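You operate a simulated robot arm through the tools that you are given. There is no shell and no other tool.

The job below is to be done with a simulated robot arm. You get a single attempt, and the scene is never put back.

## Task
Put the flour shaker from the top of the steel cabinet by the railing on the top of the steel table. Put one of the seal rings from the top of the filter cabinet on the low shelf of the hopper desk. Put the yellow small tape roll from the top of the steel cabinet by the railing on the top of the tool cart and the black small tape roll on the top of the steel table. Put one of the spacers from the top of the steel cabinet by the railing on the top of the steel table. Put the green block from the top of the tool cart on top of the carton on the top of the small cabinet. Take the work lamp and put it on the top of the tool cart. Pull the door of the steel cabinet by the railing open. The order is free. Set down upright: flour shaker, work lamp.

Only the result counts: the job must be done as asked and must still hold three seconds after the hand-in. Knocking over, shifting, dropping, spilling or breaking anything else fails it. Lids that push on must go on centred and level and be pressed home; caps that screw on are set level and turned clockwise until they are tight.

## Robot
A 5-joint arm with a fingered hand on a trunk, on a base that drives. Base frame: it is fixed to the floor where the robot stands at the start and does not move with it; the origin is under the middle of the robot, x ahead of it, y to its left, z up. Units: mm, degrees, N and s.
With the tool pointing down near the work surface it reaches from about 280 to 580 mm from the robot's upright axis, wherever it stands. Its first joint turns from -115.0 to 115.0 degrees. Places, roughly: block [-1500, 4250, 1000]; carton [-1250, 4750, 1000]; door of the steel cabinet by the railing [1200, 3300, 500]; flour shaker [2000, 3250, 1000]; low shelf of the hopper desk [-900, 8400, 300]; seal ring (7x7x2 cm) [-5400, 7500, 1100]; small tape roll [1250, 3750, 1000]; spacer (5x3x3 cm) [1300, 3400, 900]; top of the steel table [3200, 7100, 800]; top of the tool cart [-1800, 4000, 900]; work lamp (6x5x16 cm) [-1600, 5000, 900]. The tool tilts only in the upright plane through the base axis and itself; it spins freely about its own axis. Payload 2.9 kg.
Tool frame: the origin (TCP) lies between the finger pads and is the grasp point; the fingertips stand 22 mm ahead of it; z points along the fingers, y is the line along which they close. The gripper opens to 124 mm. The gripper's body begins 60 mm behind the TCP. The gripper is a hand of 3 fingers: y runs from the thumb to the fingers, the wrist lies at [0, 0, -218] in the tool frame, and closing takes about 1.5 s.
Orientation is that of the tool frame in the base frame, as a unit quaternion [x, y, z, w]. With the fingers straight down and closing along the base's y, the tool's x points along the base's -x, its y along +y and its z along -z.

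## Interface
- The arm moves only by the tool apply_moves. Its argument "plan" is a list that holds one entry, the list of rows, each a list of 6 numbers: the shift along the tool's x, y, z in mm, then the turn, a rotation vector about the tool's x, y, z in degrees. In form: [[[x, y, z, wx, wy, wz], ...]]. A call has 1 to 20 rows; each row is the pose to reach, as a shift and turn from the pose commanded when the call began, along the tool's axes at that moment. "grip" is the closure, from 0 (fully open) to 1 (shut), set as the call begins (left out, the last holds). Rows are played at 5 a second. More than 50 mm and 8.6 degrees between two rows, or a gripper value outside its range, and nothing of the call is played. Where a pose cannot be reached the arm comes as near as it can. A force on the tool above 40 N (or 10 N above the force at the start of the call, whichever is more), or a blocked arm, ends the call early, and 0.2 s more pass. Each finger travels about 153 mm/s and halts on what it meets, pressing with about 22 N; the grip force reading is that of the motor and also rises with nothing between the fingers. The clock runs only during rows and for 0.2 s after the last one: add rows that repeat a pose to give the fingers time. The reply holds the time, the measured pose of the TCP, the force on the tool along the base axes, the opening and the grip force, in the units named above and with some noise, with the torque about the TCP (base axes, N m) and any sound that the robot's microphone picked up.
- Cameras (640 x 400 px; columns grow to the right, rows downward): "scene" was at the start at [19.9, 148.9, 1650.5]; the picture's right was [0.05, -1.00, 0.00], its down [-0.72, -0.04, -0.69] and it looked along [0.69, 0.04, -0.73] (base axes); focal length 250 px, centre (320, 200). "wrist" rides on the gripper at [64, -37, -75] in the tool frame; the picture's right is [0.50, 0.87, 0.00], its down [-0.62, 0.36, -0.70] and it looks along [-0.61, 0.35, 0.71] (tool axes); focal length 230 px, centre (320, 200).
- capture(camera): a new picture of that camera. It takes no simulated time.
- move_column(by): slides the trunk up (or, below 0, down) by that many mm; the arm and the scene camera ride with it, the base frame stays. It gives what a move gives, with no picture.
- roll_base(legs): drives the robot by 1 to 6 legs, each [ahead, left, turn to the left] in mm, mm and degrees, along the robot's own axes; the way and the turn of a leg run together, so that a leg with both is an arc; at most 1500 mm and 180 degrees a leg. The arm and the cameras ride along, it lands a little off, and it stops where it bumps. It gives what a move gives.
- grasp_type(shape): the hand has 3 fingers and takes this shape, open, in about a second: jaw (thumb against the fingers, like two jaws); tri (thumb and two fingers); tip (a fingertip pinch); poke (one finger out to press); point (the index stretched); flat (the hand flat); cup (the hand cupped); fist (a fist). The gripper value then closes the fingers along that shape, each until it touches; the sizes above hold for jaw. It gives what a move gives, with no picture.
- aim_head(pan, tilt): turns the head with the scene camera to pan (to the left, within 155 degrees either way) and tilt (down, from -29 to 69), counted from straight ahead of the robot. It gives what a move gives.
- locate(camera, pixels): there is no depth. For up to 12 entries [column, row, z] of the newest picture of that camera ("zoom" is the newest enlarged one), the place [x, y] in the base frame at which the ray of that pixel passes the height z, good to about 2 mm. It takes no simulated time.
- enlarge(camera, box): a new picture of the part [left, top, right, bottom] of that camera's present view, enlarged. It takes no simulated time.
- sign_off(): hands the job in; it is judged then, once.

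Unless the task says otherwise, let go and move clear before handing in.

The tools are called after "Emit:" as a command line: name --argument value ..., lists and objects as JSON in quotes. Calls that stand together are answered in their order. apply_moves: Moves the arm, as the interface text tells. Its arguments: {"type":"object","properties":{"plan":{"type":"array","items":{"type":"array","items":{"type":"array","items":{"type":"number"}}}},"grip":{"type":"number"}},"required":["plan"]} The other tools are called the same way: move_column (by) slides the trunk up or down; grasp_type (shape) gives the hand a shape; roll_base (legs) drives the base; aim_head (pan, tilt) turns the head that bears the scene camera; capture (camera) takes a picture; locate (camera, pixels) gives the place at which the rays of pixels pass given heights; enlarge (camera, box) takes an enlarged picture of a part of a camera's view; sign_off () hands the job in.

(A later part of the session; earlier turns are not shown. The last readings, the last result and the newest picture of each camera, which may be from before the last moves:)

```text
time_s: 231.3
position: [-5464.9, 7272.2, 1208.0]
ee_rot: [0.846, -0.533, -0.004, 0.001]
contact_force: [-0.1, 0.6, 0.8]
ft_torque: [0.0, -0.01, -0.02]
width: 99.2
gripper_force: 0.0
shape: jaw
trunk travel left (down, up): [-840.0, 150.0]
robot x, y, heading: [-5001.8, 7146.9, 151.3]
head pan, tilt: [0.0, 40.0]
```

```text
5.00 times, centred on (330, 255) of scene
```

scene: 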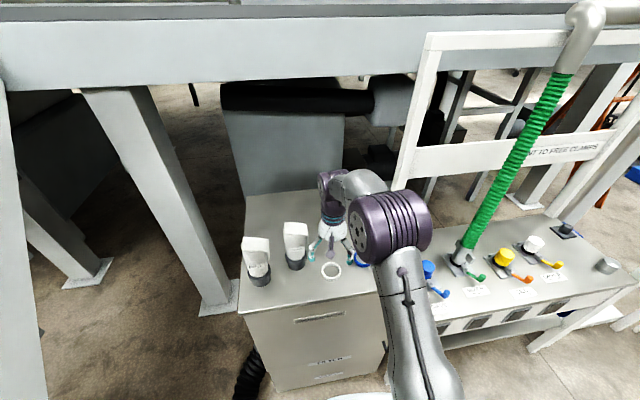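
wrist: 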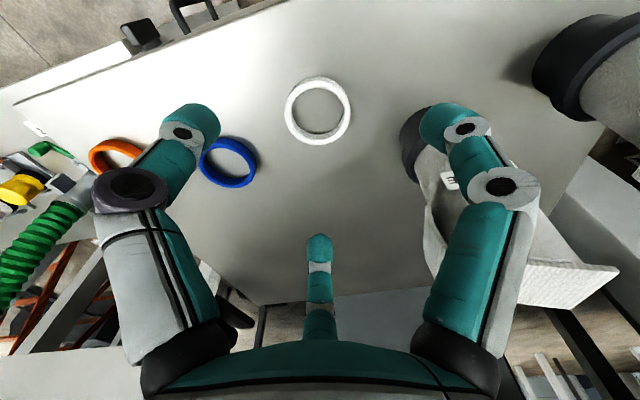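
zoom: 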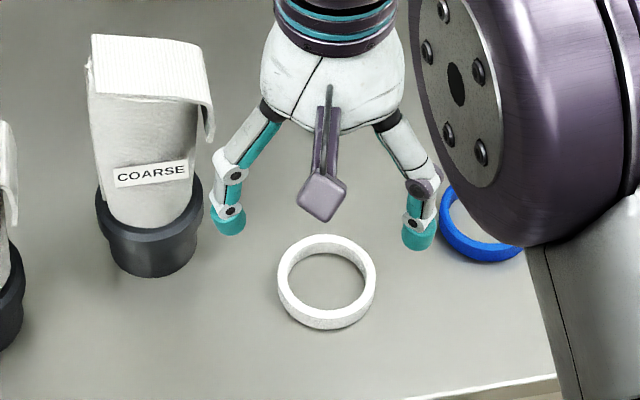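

The rays are too parallel to fix the height, though the first view suggests z≈1070–1090. I lower 50 mm more for better parallax.

Emit:
move_column --by -55

Emit:
capture --camera "wrist"

Emit:
locate --camera "wrist" --pixels '[[318, 145, 1100], [318, 145, 1080], [318, 145, 1060]]'

```text
time_s: 232.3
position: [-5464.9, 7272.5, 1153.1]
ee_rot: [0.847, -0.532, -0.005, 0.0]
contact_force: [0.5, 0.5, -0.1]
ft_torque: [-0.02, 0.0, 0.02]
width: 99.4
gripper_force: 0.1
shape: jaw
trunk travel left (down, up): [-785.0, 205.0]
robot x, y, heading: [-5002.4, 7148.7, 151.6]
head pan, tilt: [0.0, 40.0]
```

```text
taken
```

wrist: 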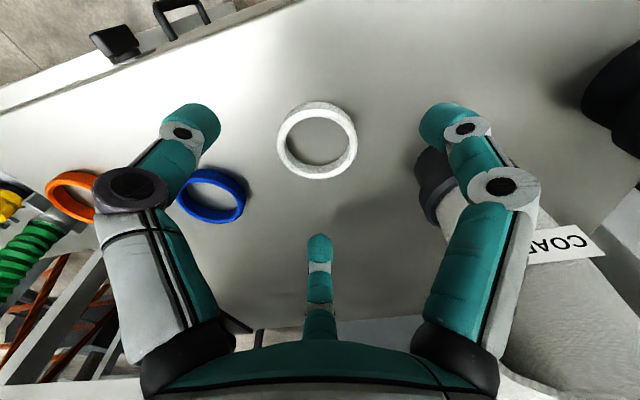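

```text
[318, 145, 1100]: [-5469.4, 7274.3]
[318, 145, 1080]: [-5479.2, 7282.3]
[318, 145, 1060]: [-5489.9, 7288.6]
```

Apparent size and triangulation disagree a little (1020 vs 1070). I zoom to measure the ring precisely.

Emit:
enlarge --camera "wrist" --box '[260, 90, 380, 190]'

Emit:
enlarge --camera "scene" --box '[280, 195, 380, 275]'

```text
4.00 times, centred on (320, 140) of wrist
```

zoom: 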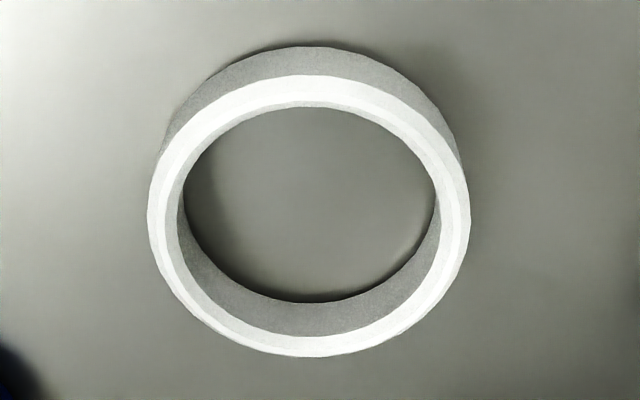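

```text
5.00 times, centred on (330, 235) of scene
```

zoom: 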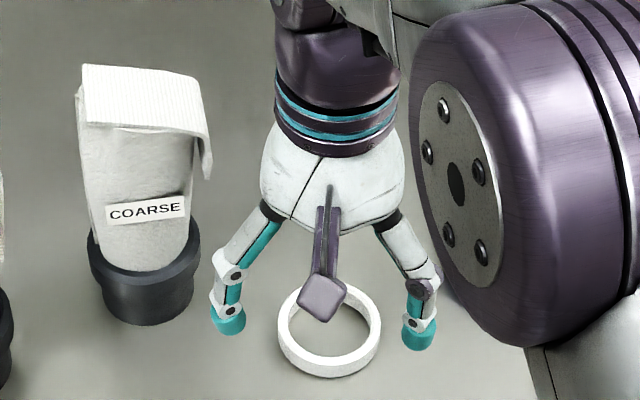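

The ring's top-face centre is at (317,144). I shift the hand toward (-5485,7285), lower 30 mm, and re-measure.

Emit:
apply_moves --plan '[[[-10, 6, 10, 0, 0, 0], [-20, 12.6, 20, 0, 0, 0], [-20, 12.6, 30, 0, 0, 0], [-20, 12.6, 30, 0, 0, 0]]]'

Emit:
enlarge --camera "wrist" --box '[220, 80, 420, 205]'

Emit:
enlarge --camera "scene" --box '[280, 195, 380, 275]'

```text
time_s: 233.3
position: [-5486.3, 7284.0, 1123.9]
ee_rot: [0.847, -0.532, -0.003, 0.0]
contact_force: [0.3, -0.7, -0.2]
ft_torque: [0.03, 0.0, 0.01]
width: 99.6
gripper_force: 0.1
shape: jaw
trunk travel left (down, up): [-785.0, 205.0]
robot x, y, heading: [-5001.3, 7148.7, 151.4]
head pan, tilt: [0.0, 40.0]
```

```text
3.20 times, centred on (320, 142) of wrist
```

zoom: 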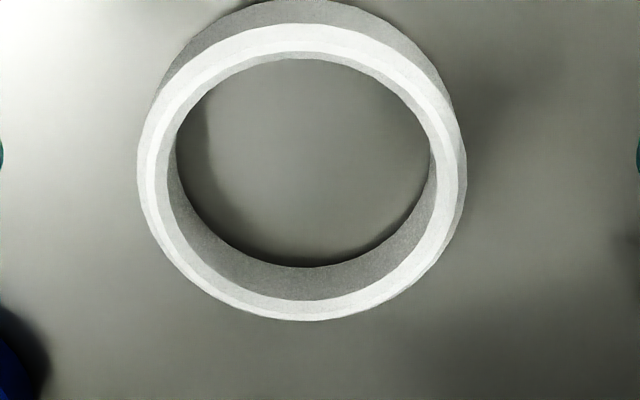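

```text
5.00 times, centred on (330, 235) of scene
```

zoom: 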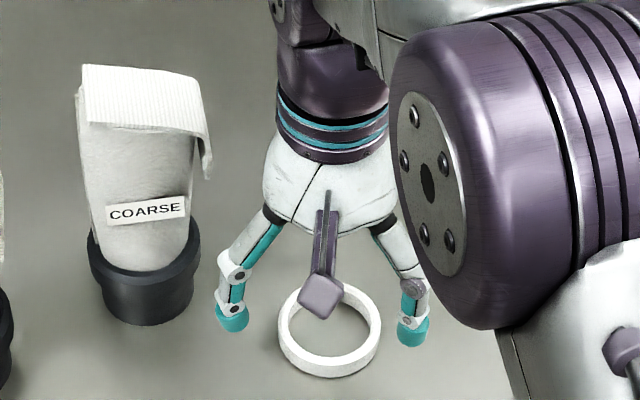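

Ratio of sizes now fixes it: ring centre (-5478,7283), top z≈1075, diameter about 60 mm. I centre and descend gently to TCP z≈1083.

Emit:
apply_moves --plan '[[[2, -3.4, 10, 0, 0, 0], [4.3, -6.8, 20, 0, 0, 0], [4.3, -6.8, 27, 0, 0, 0], [4.3, -6.8, 31, 0, 0, 0], [4.3, -6.8, 34, 0, 0, 0], [4.3, -6.8, 37, 0, 0, 0], [4.3, -6.8, 40, 0, 0, 0]]]'

Emit:
capture --camera "wrist"

Emit:
enlarge --camera "scene" --box '[280, 195, 380, 275]'

```text
time_s: 234.9
position: [-5477.5, 7284.1, 1082.7]
ee_rot: [0.847, -0.531, -0.004, 0.001]
contact_force: [0.3, -0.4, 0.3]
ft_torque: [0.02, -0.01, 0.0]
width: 99.6
gripper_force: 0.0
shape: jaw
trunk travel left (down, up): [-785.0, 205.0]
robot x, y, heading: [-5002.2, 7149.7, 151.3]
head pan, tilt: [0.0, 40.0]
```

```text
taken
```

wrist: 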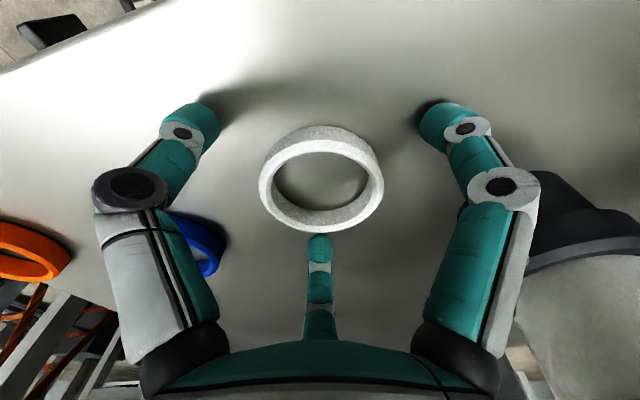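

```text
5.00 times, centred on (330, 235) of scene
```

zoom: 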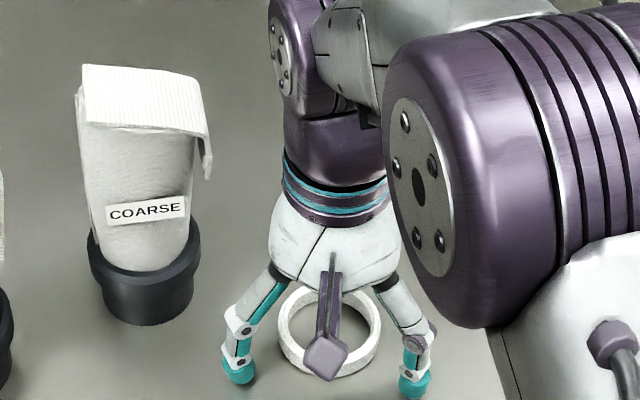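

Ring is centred, its top about 9 mm below the TCP, so the tips reach 13 mm down its side. I close.

Emit:
apply_moves --plan '[[[0, 0, 0, 0, 0, 0], [0, 0, 0, 0, 0, 0], [0, 0, 0, 0, 0, 0], [0, 0, 0, 0, 0, 0], [0, 0, 0, 0, 0, 0], [0, 0, 0, 0, 0, 0], [0, 0, 0, 0, 0, 0]]]' --grip 1

Emit:
capture --camera "wrist"

```text
time_s: 236.5
position: [-5478.5, 7283.9, 1083.0]
ee_rot: [0.847, -0.532, -0.004, 0.001]
contact_force: [-0.2, -0.8, 0.5]
ft_torque: [-0.02, -0.03, 0.0]
width: 55.8
gripper_force: 21.6
shape: jaw
trunk travel left (down, up): [-785.0, 205.0]
robot x, y, heading: [-5004.1, 7148.7, 151.4]
head pan, tilt: [0.0, 40.0]
```

```text
taken
```

wrist: 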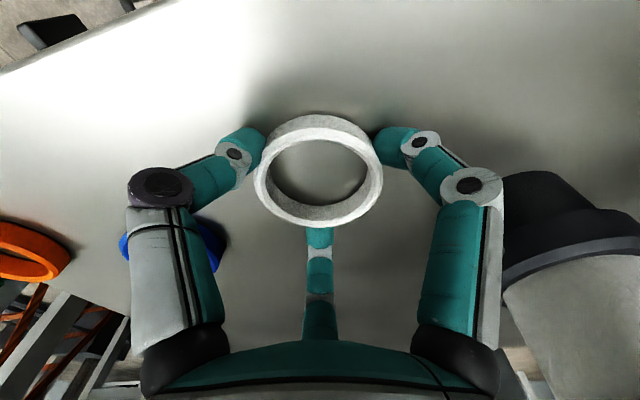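

All three fingers hold the ring (width 55.8). I lift and check.

Emit:
move_column --by 180

Emit:
capture --camera "wrist"

```text
time_s: 238.5
position: [-5477.7, 7284.1, 1262.9]
ee_rot: [0.847, -0.532, -0.003, 0.0]
contact_force: [0.1, -0.1, 0.3]
ft_torque: [0.06, 0.0, 0.04]
width: 55.7
gripper_force: 21.8
shape: jaw
trunk travel left (down, up): [-965.0, 25.0]
robot x, y, heading: [-5001.7, 7148.2, 151.4]
head pan, tilt: [0.0, 40.0]
```

```text
taken
```

wrist: 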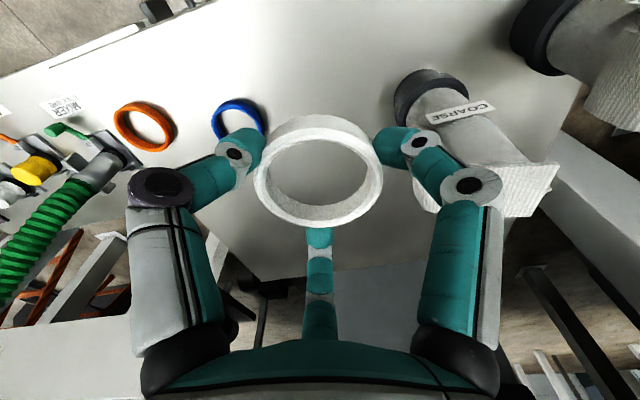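

Ring is firmly held. I retract the arm, back out the way I came, and go to the passage entrance.

Emit:
apply_moves --plan '[[[29, -32, 0, 0, 0, 0], [58, -65, 0, 0, 0, 0], [87, -97, 0, 0, 0, 0]]]'

Emit:
roll_base --legs '[[-60, 0, 0], [-740, -730, 0], [-1125, -255, 0], [-1125, -255, 0], [0, 0, -132.4]]'

Emit:
aim_head --pan 0 --tilt 30

Emit:
capture --camera "scene"

```text
time_s: 239.3
position: [-5350.7, 7247.1, 1262.4]
ee_rot: [0.846, -0.533, -0.004, 0.002]
contact_force: [0.4, -0.4, -0.2]
ft_torque: [0.01, -0.02, 0.01]
width: 55.8
gripper_force: 22.3
shape: jaw
trunk travel left (down, up): [-965.0, 25.0]
robot x, y, heading: [-5000.2, 7151.6, 151.2]
head pan, tilt: [0.0, 40.0]
```

```text
time_s: 261.7
position: [-1405.4, 6992.5, 1262.5]
ee_rot: [0.141, 0.99, 0.002, 0.003]
contact_force: [-0.2, -0.5, -0.3]
ft_torque: [0.01, 0.03, -0.02]
width: 55.6
gripper_force: 22.1
shape: jaw
trunk travel left (down, up): [-965.0, 25.0]
robot x, y, heading: [-1709.5, 6798.3, 19.3]
head pan, tilt: [0.0, 40.0]
```

```text
time_s: 262.4
position: [-1405.9, 6991.8, 1261.7]
ee_rot: [0.141, 0.99, 0.002, 0.002]
contact_force: [0.8, 0.6, 0.1]
ft_torque: [0.0, 0.0, 0.0]
width: 55.7
gripper_force: 22.0
shape: jaw
trunk travel left (down, up): [-965.0, 25.0]
robot x, y, heading: [-1713.0, 6797.7, 19.5]
head pan, tilt: [0.0, 30.0]
```

```text
taken
```

scene: 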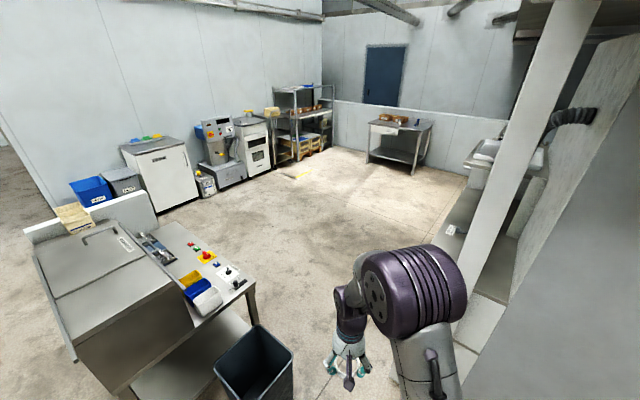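

I check the passage clearances here: bin rim (292,355) and frame foot (470,300).

Emit:
locate --camera "scene" --pixels '[[292, 352, 550], [258, 326, 550], [222, 370, 550], [292, 352, 450], [480, 300, 0], [455, 395, 0], [250, 285, 800], [135, 375, 300]]'

```text
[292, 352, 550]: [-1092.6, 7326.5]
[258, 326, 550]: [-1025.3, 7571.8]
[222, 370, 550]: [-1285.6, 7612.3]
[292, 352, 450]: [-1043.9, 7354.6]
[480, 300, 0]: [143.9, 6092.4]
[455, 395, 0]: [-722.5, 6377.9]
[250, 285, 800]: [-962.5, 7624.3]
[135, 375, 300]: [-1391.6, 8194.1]
```

My present line would pass only ~20 mm from the bin, so I shift right 35 mm, go through, then move to the desk's east side facing it.

Emit:
roll_base --legs '[[0, -37, 0], [1500, 0, 0], [200, 0, 0], [0, 0, 132], [0, -650, 0]]'

Emit:
aim_head --pan 0 --tilt 45

Emit:
capture --camera "scene"

```text
time_s: 280.3
position: [-162.9, 8014.9, 1262.5]
ee_rot: [0.855, -0.518, -0.004, 0.001]
contact_force: [-0.6, -0.9, 0.1]
ft_torque: [0.0, -0.04, 0.01]
width: 55.2
gripper_force: 22.2
shape: jaw
trunk travel left (down, up): [-965.0, 25.0]
robot x, y, heading: [187.9, 7930.6, 153.3]
head pan, tilt: [0.0, 30.0]
```

```text
time_s: 281.0
position: [-163.6, 8015.0, 1261.2]
ee_rot: [0.855, -0.518, -0.003, 0.001]
contact_force: [-0.6, 0.2, -1.0]
ft_torque: [0.03, 0.0, 0.0]
width: 55.0
gripper_force: 22.2
shape: jaw
trunk travel left (down, up): [-965.0, 25.0]
robot x, y, heading: [192.5, 7928.6, 153.1]
head pan, tilt: [0.0, 45.0]
```

```text
taken
```

scene: 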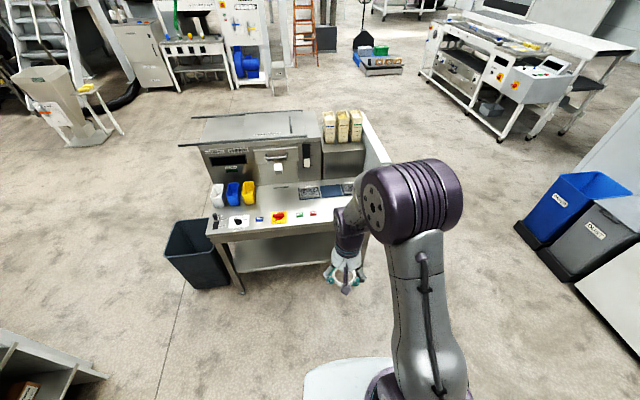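

The desk's east side faces me: foot at (243,292), shelf front edge around (240,270)–(325,262). I measure.

Emit:
locate --camera "scene" --pixels '[[243, 293, 0], [208, 238, 800], [330, 220, 800], [242, 271, 250], [242, 271, 300], [320, 263, 300], [320, 263, 250], [235, 245, 300], [230, 290, 0], [195, 287, 0]]'

Emit:
enlarge --camera "scene" --box '[180, 180, 400, 310]'

```text
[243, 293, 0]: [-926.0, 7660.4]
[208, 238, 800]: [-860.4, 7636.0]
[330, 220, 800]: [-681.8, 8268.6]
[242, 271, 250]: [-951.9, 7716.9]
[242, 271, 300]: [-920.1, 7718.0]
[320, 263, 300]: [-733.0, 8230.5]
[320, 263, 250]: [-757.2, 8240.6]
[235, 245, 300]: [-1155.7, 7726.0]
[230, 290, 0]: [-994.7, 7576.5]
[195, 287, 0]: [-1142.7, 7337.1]
```

```text
2.91 times, centred on (290, 245) of scene
```

zoom: 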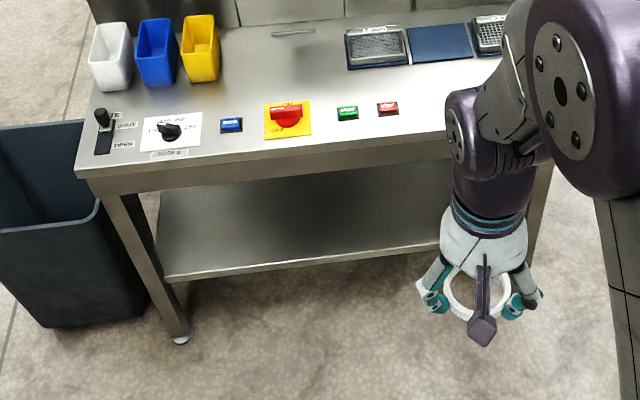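

Shelf front edge is roughly (-920,7718)→(-733,8230) at z≈280–300. I'll stand back, prepare the hand pitched 45° and low, then drive straight in; first I move to a point on that line facing the shelf.

Emit:
roll_base --legs '[[88, 273, 0], [0, 0, 8.2]]'

Emit:
apply_moves --plan '[[[0, 0, 0, 0, 0, 8.5], [0, 0, 0, 0, 0, 17], [0, 0, 0, 0, 0, 25.5], [0, 0, 0, 0, 0, 34], [0, 0, 0, 0, 0, 42.5], [0, 0, 0, 0, 0, 51], [0, 0, 0, 0, 0, 59.5], [0, 0, 0, 0, 0, 68], [0, 0, 0, 0, 0, 76.5], [0, 0, 0, 0, 0, 85], [0, 0, 0, 0, 0, 93], [0, 0, 0, 0, 0, 101]]]'

```text
time_s: 283.6
position: [-371.7, 7760.5, 1263.0]
ee_rot: [0.891, -0.454, -0.003, 0.001]
contact_force: [0.3, 0.1, -0.9]
ft_torque: [-0.01, 0.01, 0.02]
width: 55.3
gripper_force: 21.8
shape: jaw
trunk travel left (down, up): [-965.0, 25.0]
robot x, y, heading: [-7.9, 7724.7, 161.4]
head pan, tilt: [0.0, 45.0]
```

```text
time_s: 286.2
position: [-372.1, 7759.6, 1261.7]
ee_rot: [-0.215, 0.977, 0.001, -0.004]
contact_force: [0.2, -0.5, -0.2]
ft_torque: [-0.03, -0.02, 0.0]
width: 55.3
gripper_force: 22.1
shape: jaw
trunk travel left (down, up): [-965.0, 25.0]
robot x, y, heading: [-8.5, 7726.7, 161.7]
head pan, tilt: [0.0, 45.0]
```

I bring the hand straight ahead of the base and set the spin to 150°, so no finger will be at the lower side when pitched.

Emit:
apply_moves --plan '[[[-12, 27, 0, 0, 0, 4.4], [-24, 54, 0, 0, 0, 8.8], [-35.7, 81.2, 0, 0, 0, 13.2], [-35.7, 81.2, 0, 0, 0, 13.2]]]'

Emit:
apply_moves --plan '[[[16.6, 9.6, 0, -3.75, 6.5, 0], [33.2, 19.2, 0, -7.5, 13, 0], [49.8, 28.8, 0, -11.25, 19.5, 0], [66.4, 38.3, 0, -15, 26, 0], [83, 47.9, 0, -18.75, 32.5, 0], [99.6, 57.5, 0, -22.5, 39, 0], [99.6, 57.5, 0, -22.5, 39, 0]]]'

Emit:
capture --camera "scene"

Emit:
capture --camera "wrist"

```text
time_s: 287.2
position: [-373.5, 7847.5, 1262.5]
ee_rot: [-0.102, 0.995, 0.002, -0.003]
contact_force: [1.0, -0.3, -0.2]
ft_torque: [0.05, -0.02, -0.03]
width: 55.0
gripper_force: 22.1
shape: jaw
trunk travel left (down, up): [-965.0, 25.0]
robot x, y, heading: [-11.4, 7724.3, 161.8]
head pan, tilt: [0.0, 45.0]
```

```text
time_s: 288.8
position: [-482.6, 7884.0, 1262.0]
ee_rot: [-0.093, 0.917, 0.159, -0.352]
contact_force: [-0.3, 0.2, 0.0]
ft_torque: [0.01, -0.02, 0.01]
width: 55.3
gripper_force: 21.7
shape: jaw
trunk travel left (down, up): [-965.0, 25.0]
robot x, y, heading: [-13.4, 7726.7, 161.7]
head pan, tilt: [0.0, 45.0]
```

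```text
taken
```

scene: 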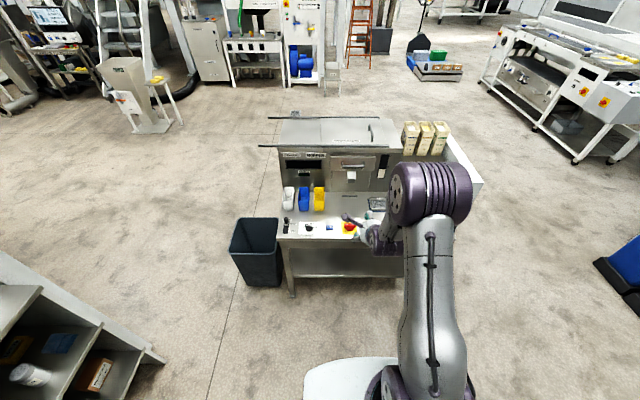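

```text
taken
```

wrist: 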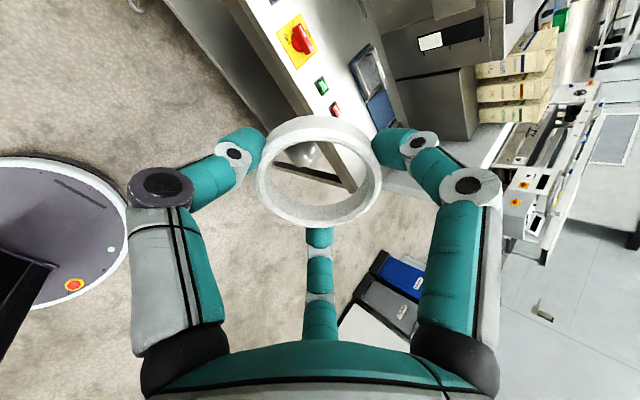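

The hand is pitched 45° forward. I lower the trunk so the ring is just above shelf level while still outside the desk.

Emit:
move_column --by -860

Emit:
aim_head --pan 0 --tilt 30

Emit:
capture --camera "scene"

Emit:
capture --camera "wrist"

```text
refused: -860 is not a number from -400 to 400
```

```text
time_s: 289.6
position: [-483.8, 7884.7, 1264.4]
ee_rot: [-0.094, 0.918, 0.159, -0.351]
contact_force: [0.6, 0.1, 0.3]
ft_torque: [0.01, 0.02, -0.02]
width: 55.5
gripper_force: 23.0
shape: jaw
trunk travel left (down, up): [-965.0, 25.0]
robot x, y, heading: [-12.1, 7724.0, 161.6]
head pan, tilt: [0.0, 30.0]
```

```text
taken
```

scene: 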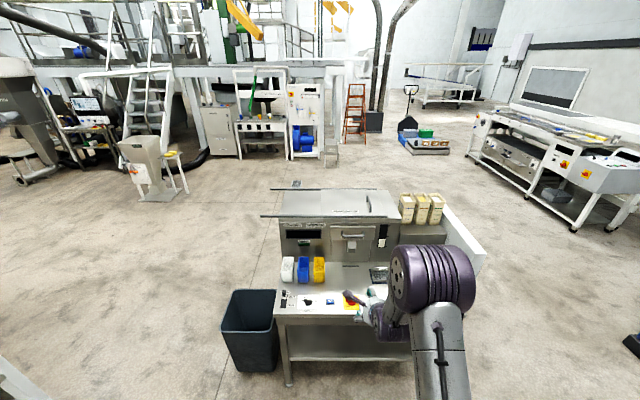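

```text
taken
```

wrist: 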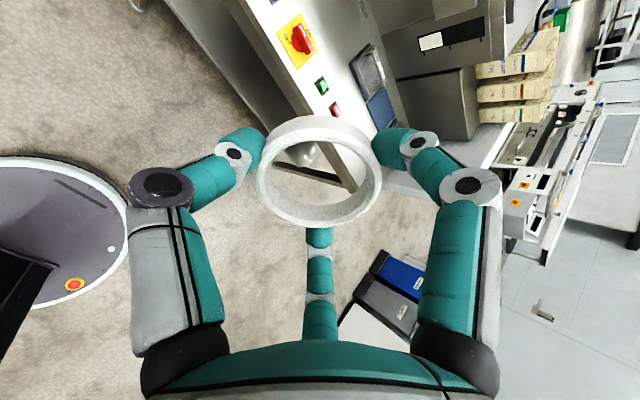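

Column moves are limited to 400 mm per call, so I lower in three steps. The desk's left foot shows at (290,385).

Emit:
move_column --by -400

Emit:
move_column --by -400

Emit:
move_column --by -60

Emit:
capture --camera "scene"

Emit:
capture --camera "wrist"

```text
time_s: 293.4
position: [-483.2, 7882.7, 863.2]
ee_rot: [-0.093, 0.918, 0.16, -0.352]
contact_force: [0.2, -0.2, -0.1]
ft_torque: [-0.03, -0.02, -0.02]
width: 55.5
gripper_force: 22.2
shape: jaw
trunk travel left (down, up): [-565.0, 425.0]
robot x, y, heading: [-8.9, 7723.9, 161.9]
head pan, tilt: [0.0, 30.0]
```

```text
time_s: 297.3
position: [-483.4, 7882.8, 462.4]
ee_rot: [-0.093, 0.918, 0.16, -0.351]
contact_force: [-0.1, -0.7, 0.8]
ft_torque: [-0.01, 0.01, 0.02]
width: 55.4
gripper_force: 22.3
shape: jaw
trunk travel left (down, up): [-165.0, 825.0]
robot x, y, heading: [-10.8, 7724.1, 161.8]
head pan, tilt: [0.0, 30.0]
```

```text
time_s: 298.3
position: [-483.3, 7884.5, 403.1]
ee_rot: [-0.093, 0.918, 0.159, -0.352]
contact_force: [0.5, -0.1, -0.4]
ft_torque: [0.0, -0.01, 0.0]
width: 55.1
gripper_force: 21.7
shape: jaw
trunk travel left (down, up): [-105.0, 885.0]
robot x, y, heading: [-14.3, 7726.2, 161.4]
head pan, tilt: [0.0, 30.0]
```

```text
taken
```

scene: 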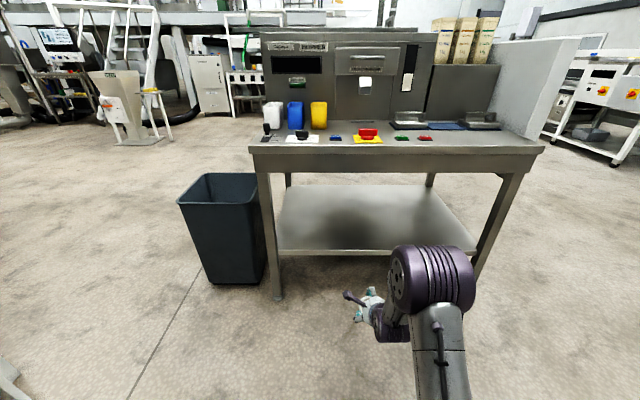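

```text
taken
```

wrist: 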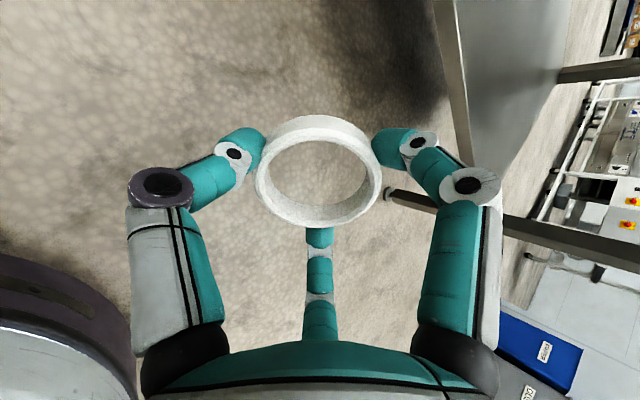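

Now a clear view: shelf front edge (280,252)–(476,252), leg foot (278,299). I measure shelf height using the leg as reference.

Emit:
locate --camera "scene" --pixels '[[278, 299, 0], [480, 280, 0], [282, 254, 250], [282, 254, 300], [476, 252, 250], [476, 252, 300], [252, 150, 800], [540, 150, 800], [252, 150, 830], [540, 150, 830], [380, 220, 280]]'

Emit:
enlarge --camera "scene" --box '[230, 120, 560, 326]'

```text
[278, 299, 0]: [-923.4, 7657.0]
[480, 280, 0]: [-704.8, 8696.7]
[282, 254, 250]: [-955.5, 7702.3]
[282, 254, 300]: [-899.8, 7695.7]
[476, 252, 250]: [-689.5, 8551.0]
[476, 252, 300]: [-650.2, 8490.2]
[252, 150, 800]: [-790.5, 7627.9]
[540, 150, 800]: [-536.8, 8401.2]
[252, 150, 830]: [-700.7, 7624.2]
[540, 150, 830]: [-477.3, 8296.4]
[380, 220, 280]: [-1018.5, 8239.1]
```

```text
1.94 times, centred on (395, 223) of scene
```

zoom: 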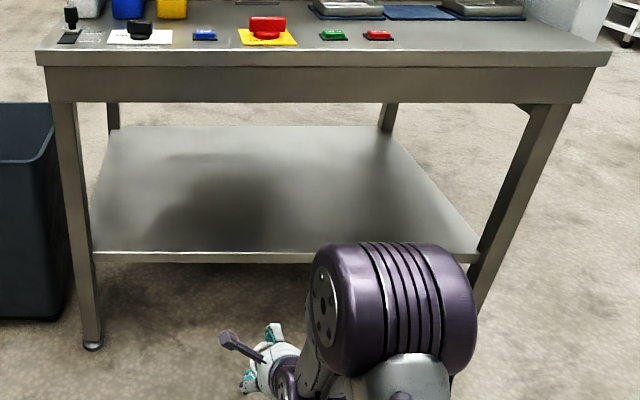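

Shelf z ≈ 280 with its edge 860 mm ahead of the axis, desktop ≈ 764 overhanging 42 mm. I drive straight in 430 mm so the ring hangs above the shelf, 80 mm inside the edge.

Emit:
roll_base --legs '[[430, 0, 0]]'

Emit:
capture --camera "scene"

Emit:
capture --camera "wrist"

```text
time_s: 300.9
position: [-891.1, 8019.4, 403.9]
ee_rot: [-0.094, 0.918, 0.159, -0.351]
contact_force: [0.7, -0.1, -0.9]
ft_torque: [0.0, 0.0, 0.01]
width: 55.3
gripper_force: 22.6
shape: jaw
trunk travel left (down, up): [-105.0, 885.0]
robot x, y, heading: [-419.4, 7861.2, 161.5]
head pan, tilt: [0.0, 30.0]
```

```text
taken
```

scene: 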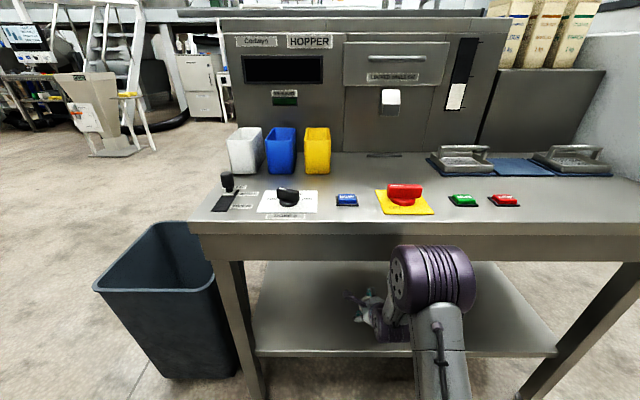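

```text
taken
```

wrist: 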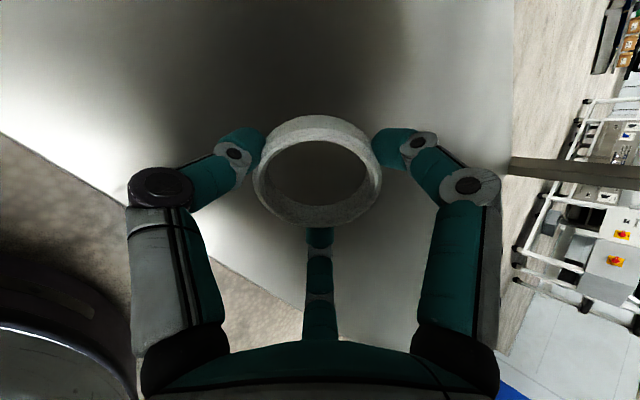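

The ring is inside the shelf edge (edge line (0,130)–(300,330) in the wrist view). I lower vertically in small steps until contact.

Emit:
apply_moves --plan '[[[-9.2, -5.4, 10.5, 0, 0, 0], [-18.5, -10.7, 21, 0, 0, 0], [-27.7, -16.1, 31.5, 0, 0, 0], [-33.9, -19.6, 38.4, 0, 0, 0], [-37, -21.4, 41.9, 0, 0, 0], [-39.4, -22.8, 44.7, 0, 0, 0], [-41.9, -24.3, 47.5, 0, 0, 0], [-44.4, -25.7, 50.3, 0, 0, 0], [-46.8, -27.1, 53.1, 0, 0, 0], [-49.3, -28.6, 55.9, 0, 0, 0], [-51.7, -30, 58.7, 0, 0, 0], [-54.2, -31.4, 61.5, 0, 0, 0]]]'

Emit:
capture --camera "wrist"

```text
time_s: 302.9
position: [-893.5, 8019.8, 333.9]
ee_rot: [-0.093, 0.914, 0.163, -0.36]
contact_force: [6.0, -2.0, 28.7]
ft_torque: [-0.1, -0.54, -0.03]
width: 56.3
gripper_force: 21.9
shape: jaw
trunk travel left (down, up): [-105.0, 885.0]
robot x, y, heading: [-416.1, 7859.1, 161.5]
head pan, tilt: [0.0, 30.0]
stopped in row 9: the force on the tool passed its limit at 43 N (the readings are from after the stop); the commanded pose is now the measured one
```

```text
taken
```

wrist: 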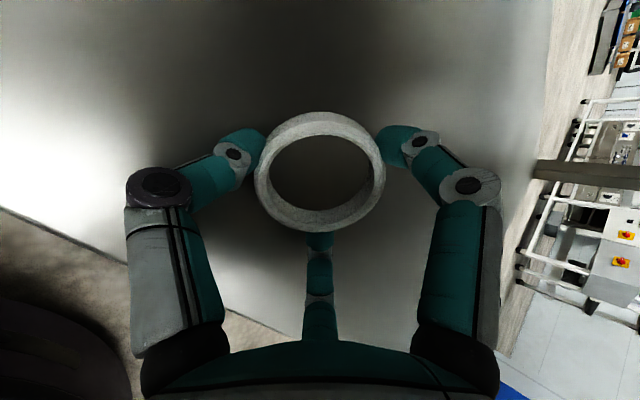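

Contact at TCP z 334. I ease up 3 mm and open the fingers partway to let the ring settle.

Emit:
apply_moves --plan '[[[1.8, 1.1, -2.1, 0, 0, 0], [1.8, 1.1, -2.1, 0, 0, 0]]]'

Emit:
apply_moves --plan '[[[0, 0, 0, 0, 0, 0], [0, 0, 0, 0, 0, 0], [0, 0, 0, 0, 0, 0], [0, 0, 0, 0, 0, 0], [0, 0, 0, 0, 0, 0]]]' --grip 0.35

Emit:
capture --camera "wrist"

```text
time_s: 303.5
position: [-891.8, 8020.0, 335.5]
ee_rot: [-0.092, 0.915, 0.164, -0.358]
contact_force: [2.9, -1.1, 21.1]
ft_torque: [-0.03, -0.34, 0.02]
width: 56.4
gripper_force: 21.7
shape: jaw
trunk travel left (down, up): [-105.0, 885.0]
robot x, y, heading: [-417.6, 7859.6, 161.6]
head pan, tilt: [0.0, 30.0]
```

```text
time_s: 304.7
position: [-892.5, 8018.7, 335.0]
ee_rot: [-0.092, 0.916, 0.162, -0.356]
contact_force: [0.2, 0.3, 4.3]
ft_torque: [-0.05, 0.02, 0.01]
width: 76.1
gripper_force: 0.1
shape: jaw
trunk travel left (down, up): [-105.0, 885.0]
robot x, y, heading: [-413.5, 7861.3, 161.9]
head pan, tilt: [0.0, 30.0]
```

```text
taken
```

wrist: 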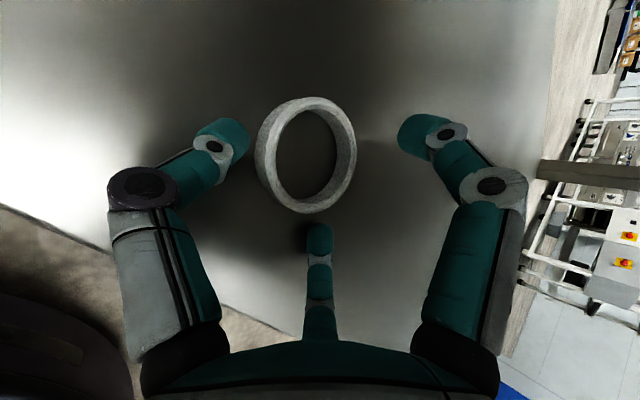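

The ring has dropped free onto the shelf. I lift the hand straight up 70 mm and back the base out.

Emit:
apply_moves --plan '[[[9.2, 5.4, -10.5, 0, 0, 0], [18.5, 10.7, -21, 0, 0, 0], [30.8, 17.9, -35, 0, 0, 0], [43, 25, -49, 0, 0, 0]]]'

Emit:
capture --camera "wrist"

Emit:
roll_base --legs '[[-430, 0, 0]]'

Emit:
capture --camera "scene"

Emit:
enlarge --camera "scene" --box '[270, 170, 490, 300]'

```text
time_s: 305.7
position: [-890.7, 8019.6, 404.1]
ee_rot: [-0.092, 0.916, 0.162, -0.356]
contact_force: [-0.9, 0.5, 0.4]
ft_torque: [-0.01, 0.01, -0.03]
width: 80.3
gripper_force: 0.1
shape: jaw
trunk travel left (down, up): [-105.0, 885.0]
robot x, y, heading: [-417.0, 7862.3, 161.6]
head pan, tilt: [0.0, 30.0]
```

```text
taken
```

wrist: 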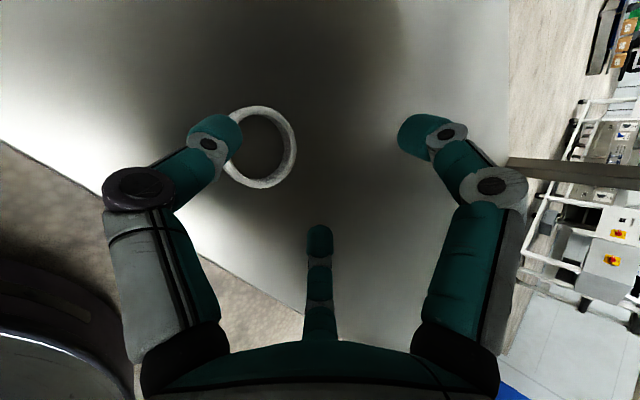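

```text
time_s: 308.3
position: [-483.2, 7882.9, 405.0]
ee_rot: [-0.092, 0.916, 0.162, -0.356]
contact_force: [-0.3, -0.2, -0.5]
ft_torque: [-0.02, 0.03, 0.0]
width: 80.3
gripper_force: 0.1
shape: jaw
trunk travel left (down, up): [-105.0, 885.0]
robot x, y, heading: [-10.0, 7726.6, 161.5]
head pan, tilt: [0.0, 30.0]
```

```text
taken
```

scene: 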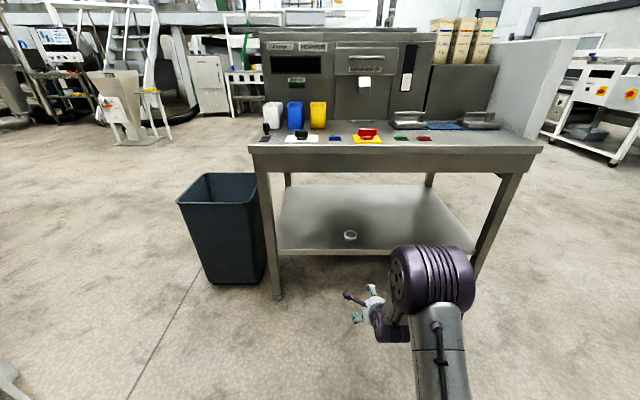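

```text
2.91 times, centred on (380, 235) of scene
```

zoom: 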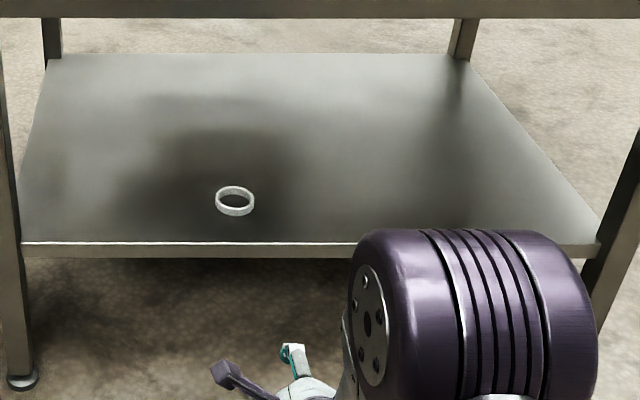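

The ring lies flat on the low shelf at (350,236). I raise the trunk, un-pitch the hand, and then head back for the work lamp and block.

Emit:
move_column --by 400

Emit:
apply_moves --plan '[[[-11.7, -6.8, -13.5, 3.75, -6.5, 0], [-23.5, -13.6, -27.1, 7.5, -13, 0], [-35.2, -20.3, -40.6, 11.25, -19.5, 0], [-47, -27.1, -54.2, 15, -26, 0], [-58.7, -33.9, -67.7, 18.75, -32.5, 0], [-70.4, -40.7, -81.3, 22.5, -39, 0], [-70.4, -40.7, -81.3, 22.5, -39, 0]]]' --grip 0

Emit:
move_column --by 400

Emit:
move_column --by 85

```text
time_s: 312.1
position: [-482.1, 7883.9, 803.8]
ee_rot: [-0.092, 0.916, 0.162, -0.356]
contact_force: [-0.4, 0.5, -0.9]
ft_torque: [0.01, 0.03, 0.01]
width: 80.6
gripper_force: 0.1
shape: jaw
trunk travel left (down, up): [-505.0, 485.0]
robot x, y, heading: [-6.3, 7725.5, 161.6]
head pan, tilt: [0.0, 30.0]
```

```text
time_s: 313.8
position: [-372.6, 7847.0, 800.9]
ee_rot: [-0.098, 0.995, 0.003, -0.008]
contact_force: [0.2, -0.2, 0.7]
ft_torque: [0.04, 0.0, 0.0]
width: 124.0
gripper_force: 0.0
shape: jaw
trunk travel left (down, up): [-505.0, 485.0]
robot x, y, heading: [-9.4, 7720.2, 161.5]
head pan, tilt: [0.0, 30.0]
```

```text
time_s: 317.6
position: [-372.5, 7847.0, 1201.5]
ee_rot: [-0.099, 0.995, 0.004, -0.009]
contact_force: [0.3, -0.5, -0.8]
ft_torque: [-0.03, 0.0, 0.0]
width: 123.9
gripper_force: 0.0
shape: jaw
trunk travel left (down, up): [-905.0, 85.0]
robot x, y, heading: [-6.6, 7721.9, 161.6]
head pan, tilt: [0.0, 30.0]
```

```text
time_s: 318.8
position: [-373.1, 7847.7, 1285.6]
ee_rot: [-0.1, 0.995, 0.004, -0.008]
contact_force: [-0.5, -0.4, -0.9]
ft_torque: [0.0, -0.03, 0.01]
width: 123.9
gripper_force: 0.1
shape: jaw
trunk travel left (down, up): [-990.0, 0.0]
robot x, y, heading: [-7.2, 7723.4, 161.5]
head pan, tilt: [0.0, 30.0]
```

Arm restored. I drive back through the passage and around to the west side of the small cabinet.

Emit:
roll_base --legs '[[117, 533, 0], [0, 0, 38], [1500, 0, 0], [1239, 1105, 0], [0, 0, 150]]'

Emit:
aim_head --pan 0 --tilt 35

Emit:
capture --camera "scene"

```text
refused: leg 4 is longer than a leg can be; nothing moved
```

```text
time_s: 319.4
position: [-372.5, 7847.0, 1286.5]
ee_rot: [-0.098, 0.995, 0.003, -0.009]
contact_force: [0.3, -0.7, -0.7]
ft_torque: [0.02, 0.02, -0.05]
width: 124.0
gripper_force: 0.2
shape: jaw
trunk travel left (down, up): [-990.0, 0.0]
robot x, y, heading: [-7.6, 7723.9, 161.6]
head pan, tilt: [0.0, 35.0]
```

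```text
taken
```

scene: 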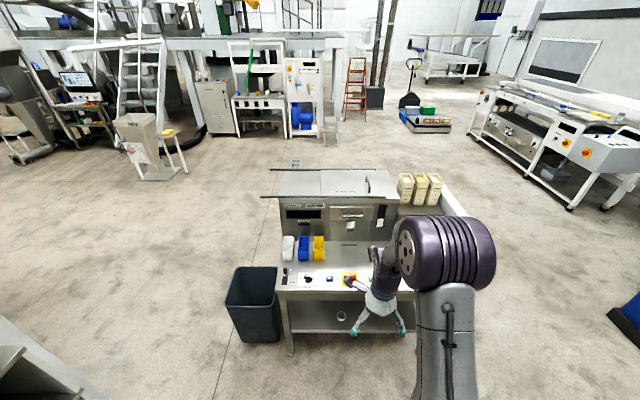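

That call was refused for a leg over 1500 mm; I split it and repeat. The ring still shows on the shelf at (341,315).

Emit:
roll_base --legs '[[117, 533, 0], [0, 0, 38], [1500, 0, 0], [620, 552, 0], [619, 553, 0], [0, 0, 150]]'

Emit:
aim_head --pan 0 --tilt 35

Emit:
capture --camera "scene"

```text
time_s: 345.7
position: [-2136.1, 5208.9, 1286.9]
ee_rot: [0.988, 0.156, 0.009, 0.004]
contact_force: [0.1, 0.8, 0.2]
ft_torque: [-0.01, -0.01, 0.0]
width: 124.1
gripper_force: 0.1
shape: jaw
trunk travel left (down, up): [-990.0, 0.0]
robot x, y, heading: [-2512.5, 5293.1, -12.1]
head pan, tilt: [0.0, 35.0]
```

```text
time_s: 346.3
position: [-2135.2, 5210.0, 1285.5]
ee_rot: [0.988, 0.156, 0.008, 0.003]
contact_force: [0.2, 0.2, 0.5]
ft_torque: [0.02, 0.0, 0.0]
width: 124.1
gripper_force: 0.1
shape: jaw
trunk travel left (down, up): [-990.0, 0.0]
robot x, y, heading: [-2512.5, 5288.9, -11.9]
head pan, tilt: [0.0, 35.0]
```

```text
taken
```

scene: 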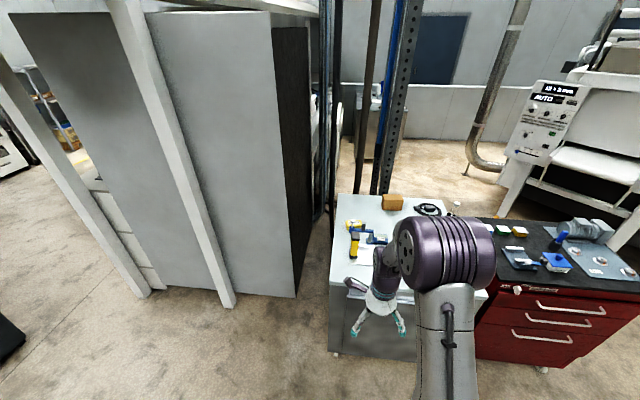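

The small cabinet (left) and red cart (right) are ahead, the lamp around (356,238) and carton (392,202). I enlarge.

Emit:
enlarge --camera "scene" --box '[320, 180, 480, 280]'

Emit:
enlarge --camera "scene" --box '[470, 195, 640, 310]'

Emit:
locate --camera "scene" --pixels '[[331, 356, 0], [331, 282, 900], [337, 195, 900], [355, 252, 900], [392, 208, 900], [520, 365, 0], [480, 225, 900], [640, 322, 900], [520, 233, 900]]'

```text
4.00 times, centred on (400, 230) of scene
```

zoom: 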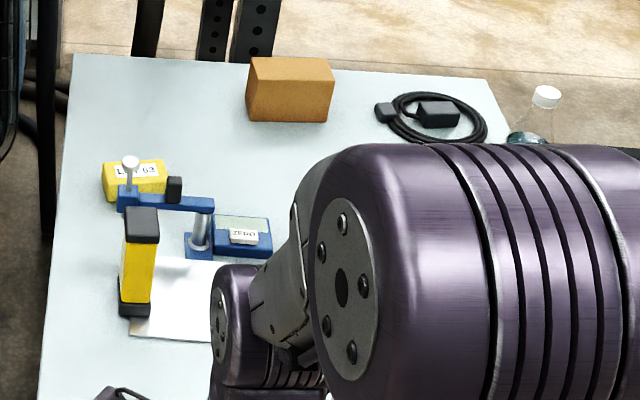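

```text
3.48 times, centred on (555, 252) of scene
```

zoom: 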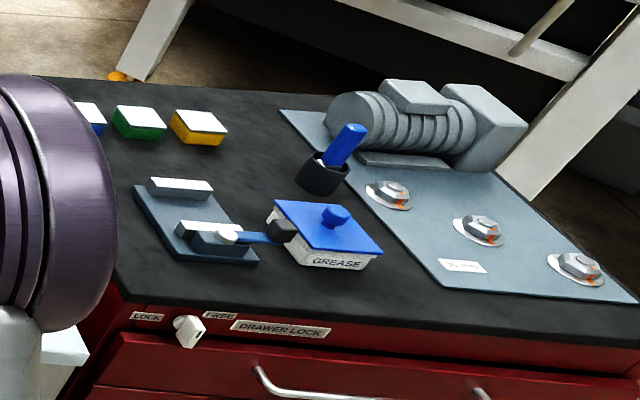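

```text
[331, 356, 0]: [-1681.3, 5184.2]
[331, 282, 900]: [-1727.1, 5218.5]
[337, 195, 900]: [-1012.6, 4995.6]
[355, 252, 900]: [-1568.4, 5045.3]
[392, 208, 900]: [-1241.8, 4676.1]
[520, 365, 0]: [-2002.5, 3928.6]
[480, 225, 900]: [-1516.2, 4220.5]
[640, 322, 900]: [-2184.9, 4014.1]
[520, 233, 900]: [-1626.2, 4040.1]
```

The lamp (yellow/black) stands at about (-1568,5045), 200 mm in from the small cabinet's west face; the blocks are on the cart's far (east) edge. I close in on the lamp from the west.

Emit:
roll_base --legs '[[400, 20, 0], [0, 0, -5]]'

Emit:
aim_head --pan 0 --tilt 50

Emit:
capture --camera "scene"

Emit:
capture --camera "wrist"

```text
time_s: 349.3
position: [-1750.4, 5113.0, 1286.4]
ee_rot: [0.994, 0.111, 0.009, 0.005]
contact_force: [0.2, 0.4, 0.5]
ft_torque: [0.02, 0.01, 0.01]
width: 123.9
gripper_force: 0.0
shape: jaw
trunk travel left (down, up): [-990.0, 0.0]
robot x, y, heading: [-2114.3, 5224.8, -16.8]
head pan, tilt: [0.0, 35.0]
```

```text
time_s: 350.0
position: [-1748.6, 5111.7, 1286.2]
ee_rot: [0.994, 0.111, 0.008, 0.004]
contact_force: [0.3, 0.5, -0.2]
ft_torque: [0.0, 0.03, 0.0]
width: 124.2
gripper_force: 0.1
shape: jaw
trunk travel left (down, up): [-990.0, 0.0]
robot x, y, heading: [-2117.9, 5227.5, -17.1]
head pan, tilt: [0.0, 50.0]
```

```text
taken
```

scene: 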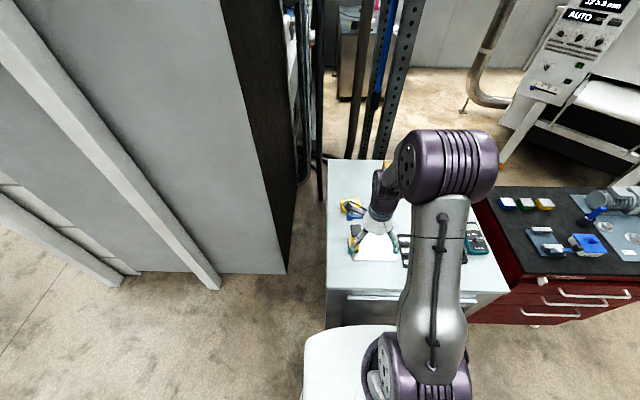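

```text
taken
```

wrist: 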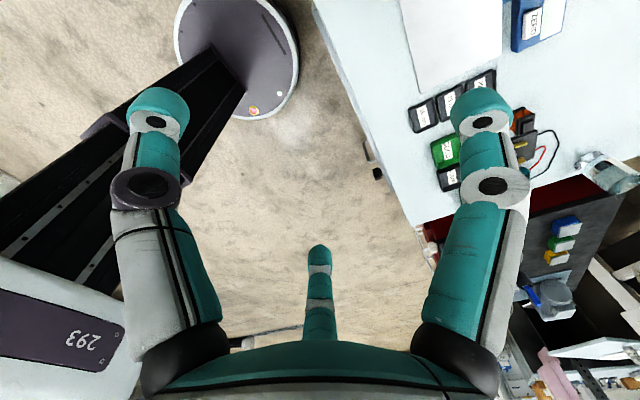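

The arm hides the lamp, so I spin the wrist 120° back so its camera looks forward.

Emit:
apply_moves --plan '[[[0, 0, 0, 0, 0, -8], [0, 0, 0, 0, 0, -16], [0, 0, 0, 0, 0, -24], [0, 0, 0, 0, 0, -32], [0, 0, 0, 0, 0, -40], [0, 0, 0, 0, 0, -48], [0, 0, 0, 0, 0, -56], [0, 0, 0, 0, 0, -64], [0, 0, 0, 0, 0, -72], [0, 0, 0, 0, 0, -80], [0, 0, 0, 0, 0, -88], [0, 0, 0, 0, 0, -96], [0, 0, 0, 0, 0, -104], [0, 0, 0, 0, 0, -112], [0, 0, 0, 0, 0, -120]]]'

Emit:
capture --camera "wrist"

Emit:
enlarge --camera "scene" --box '[320, 150, 480, 275]'

```text
time_s: 353.2
position: [-1748.6, 5111.4, 1286.5]
ee_rot: [0.399, 0.917, 0.001, 0.009]
contact_force: [0.1, 0.0, -0.1]
ft_torque: [-0.02, -0.01, 0.01]
width: 124.2
gripper_force: 0.0
shape: jaw
trunk travel left (down, up): [-990.0, 0.0]
robot x, y, heading: [-2121.1, 5227.6, -17.4]
head pan, tilt: [0.0, 50.0]
```

```text
taken
```

wrist: 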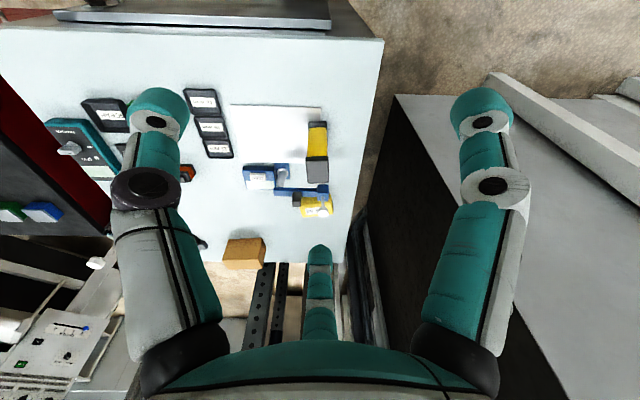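

```text
3.20 times, centred on (400, 212) of scene
```

zoom: 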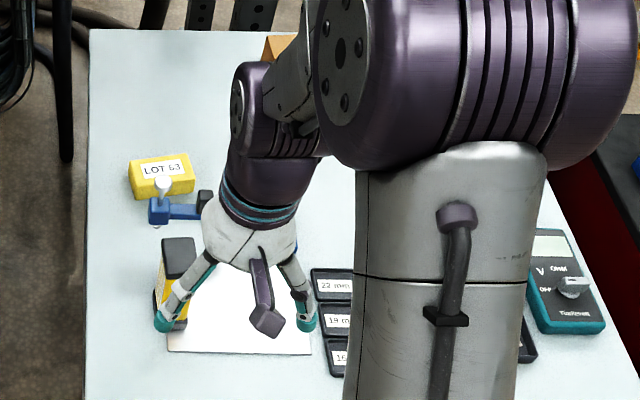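

The wrist view shows the lamp at (318,150), beside the blue clamp (295,185). I zoom and locate it from both cameras.

Emit:
enlarge --camera "wrist" --box '[220, 80, 380, 230]'

Emit:
locate --camera "wrist" --pixels '[[317, 170, 1030], [317, 170, 1010], [318, 124, 880], [318, 124, 860], [383, 40, 870], [342, 262, 870]]'

Emit:
locate --camera "scene" --pixels '[[328, 287, 870], [328, 160, 870], [510, 291, 870], [355, 228, 1030], [353, 248, 870]]'

```text
2.67 times, centred on (300, 155) of wrist
```

zoom: 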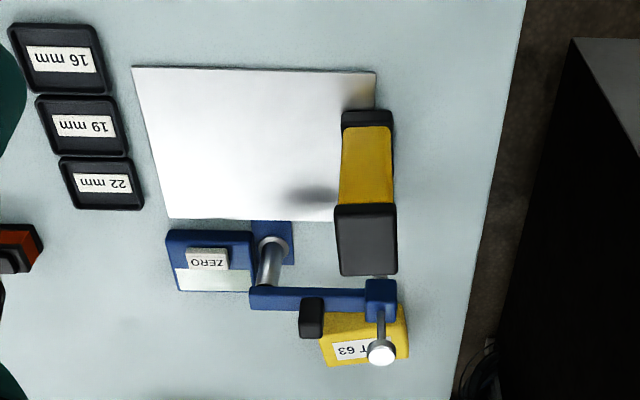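

```text
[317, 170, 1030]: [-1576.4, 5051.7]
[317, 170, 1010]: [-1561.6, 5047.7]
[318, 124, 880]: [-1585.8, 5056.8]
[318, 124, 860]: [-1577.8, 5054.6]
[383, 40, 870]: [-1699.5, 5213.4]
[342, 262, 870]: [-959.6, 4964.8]
```

```text
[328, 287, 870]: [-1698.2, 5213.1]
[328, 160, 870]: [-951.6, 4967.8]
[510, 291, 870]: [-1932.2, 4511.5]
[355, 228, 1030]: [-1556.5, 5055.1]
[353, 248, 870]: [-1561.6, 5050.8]
```

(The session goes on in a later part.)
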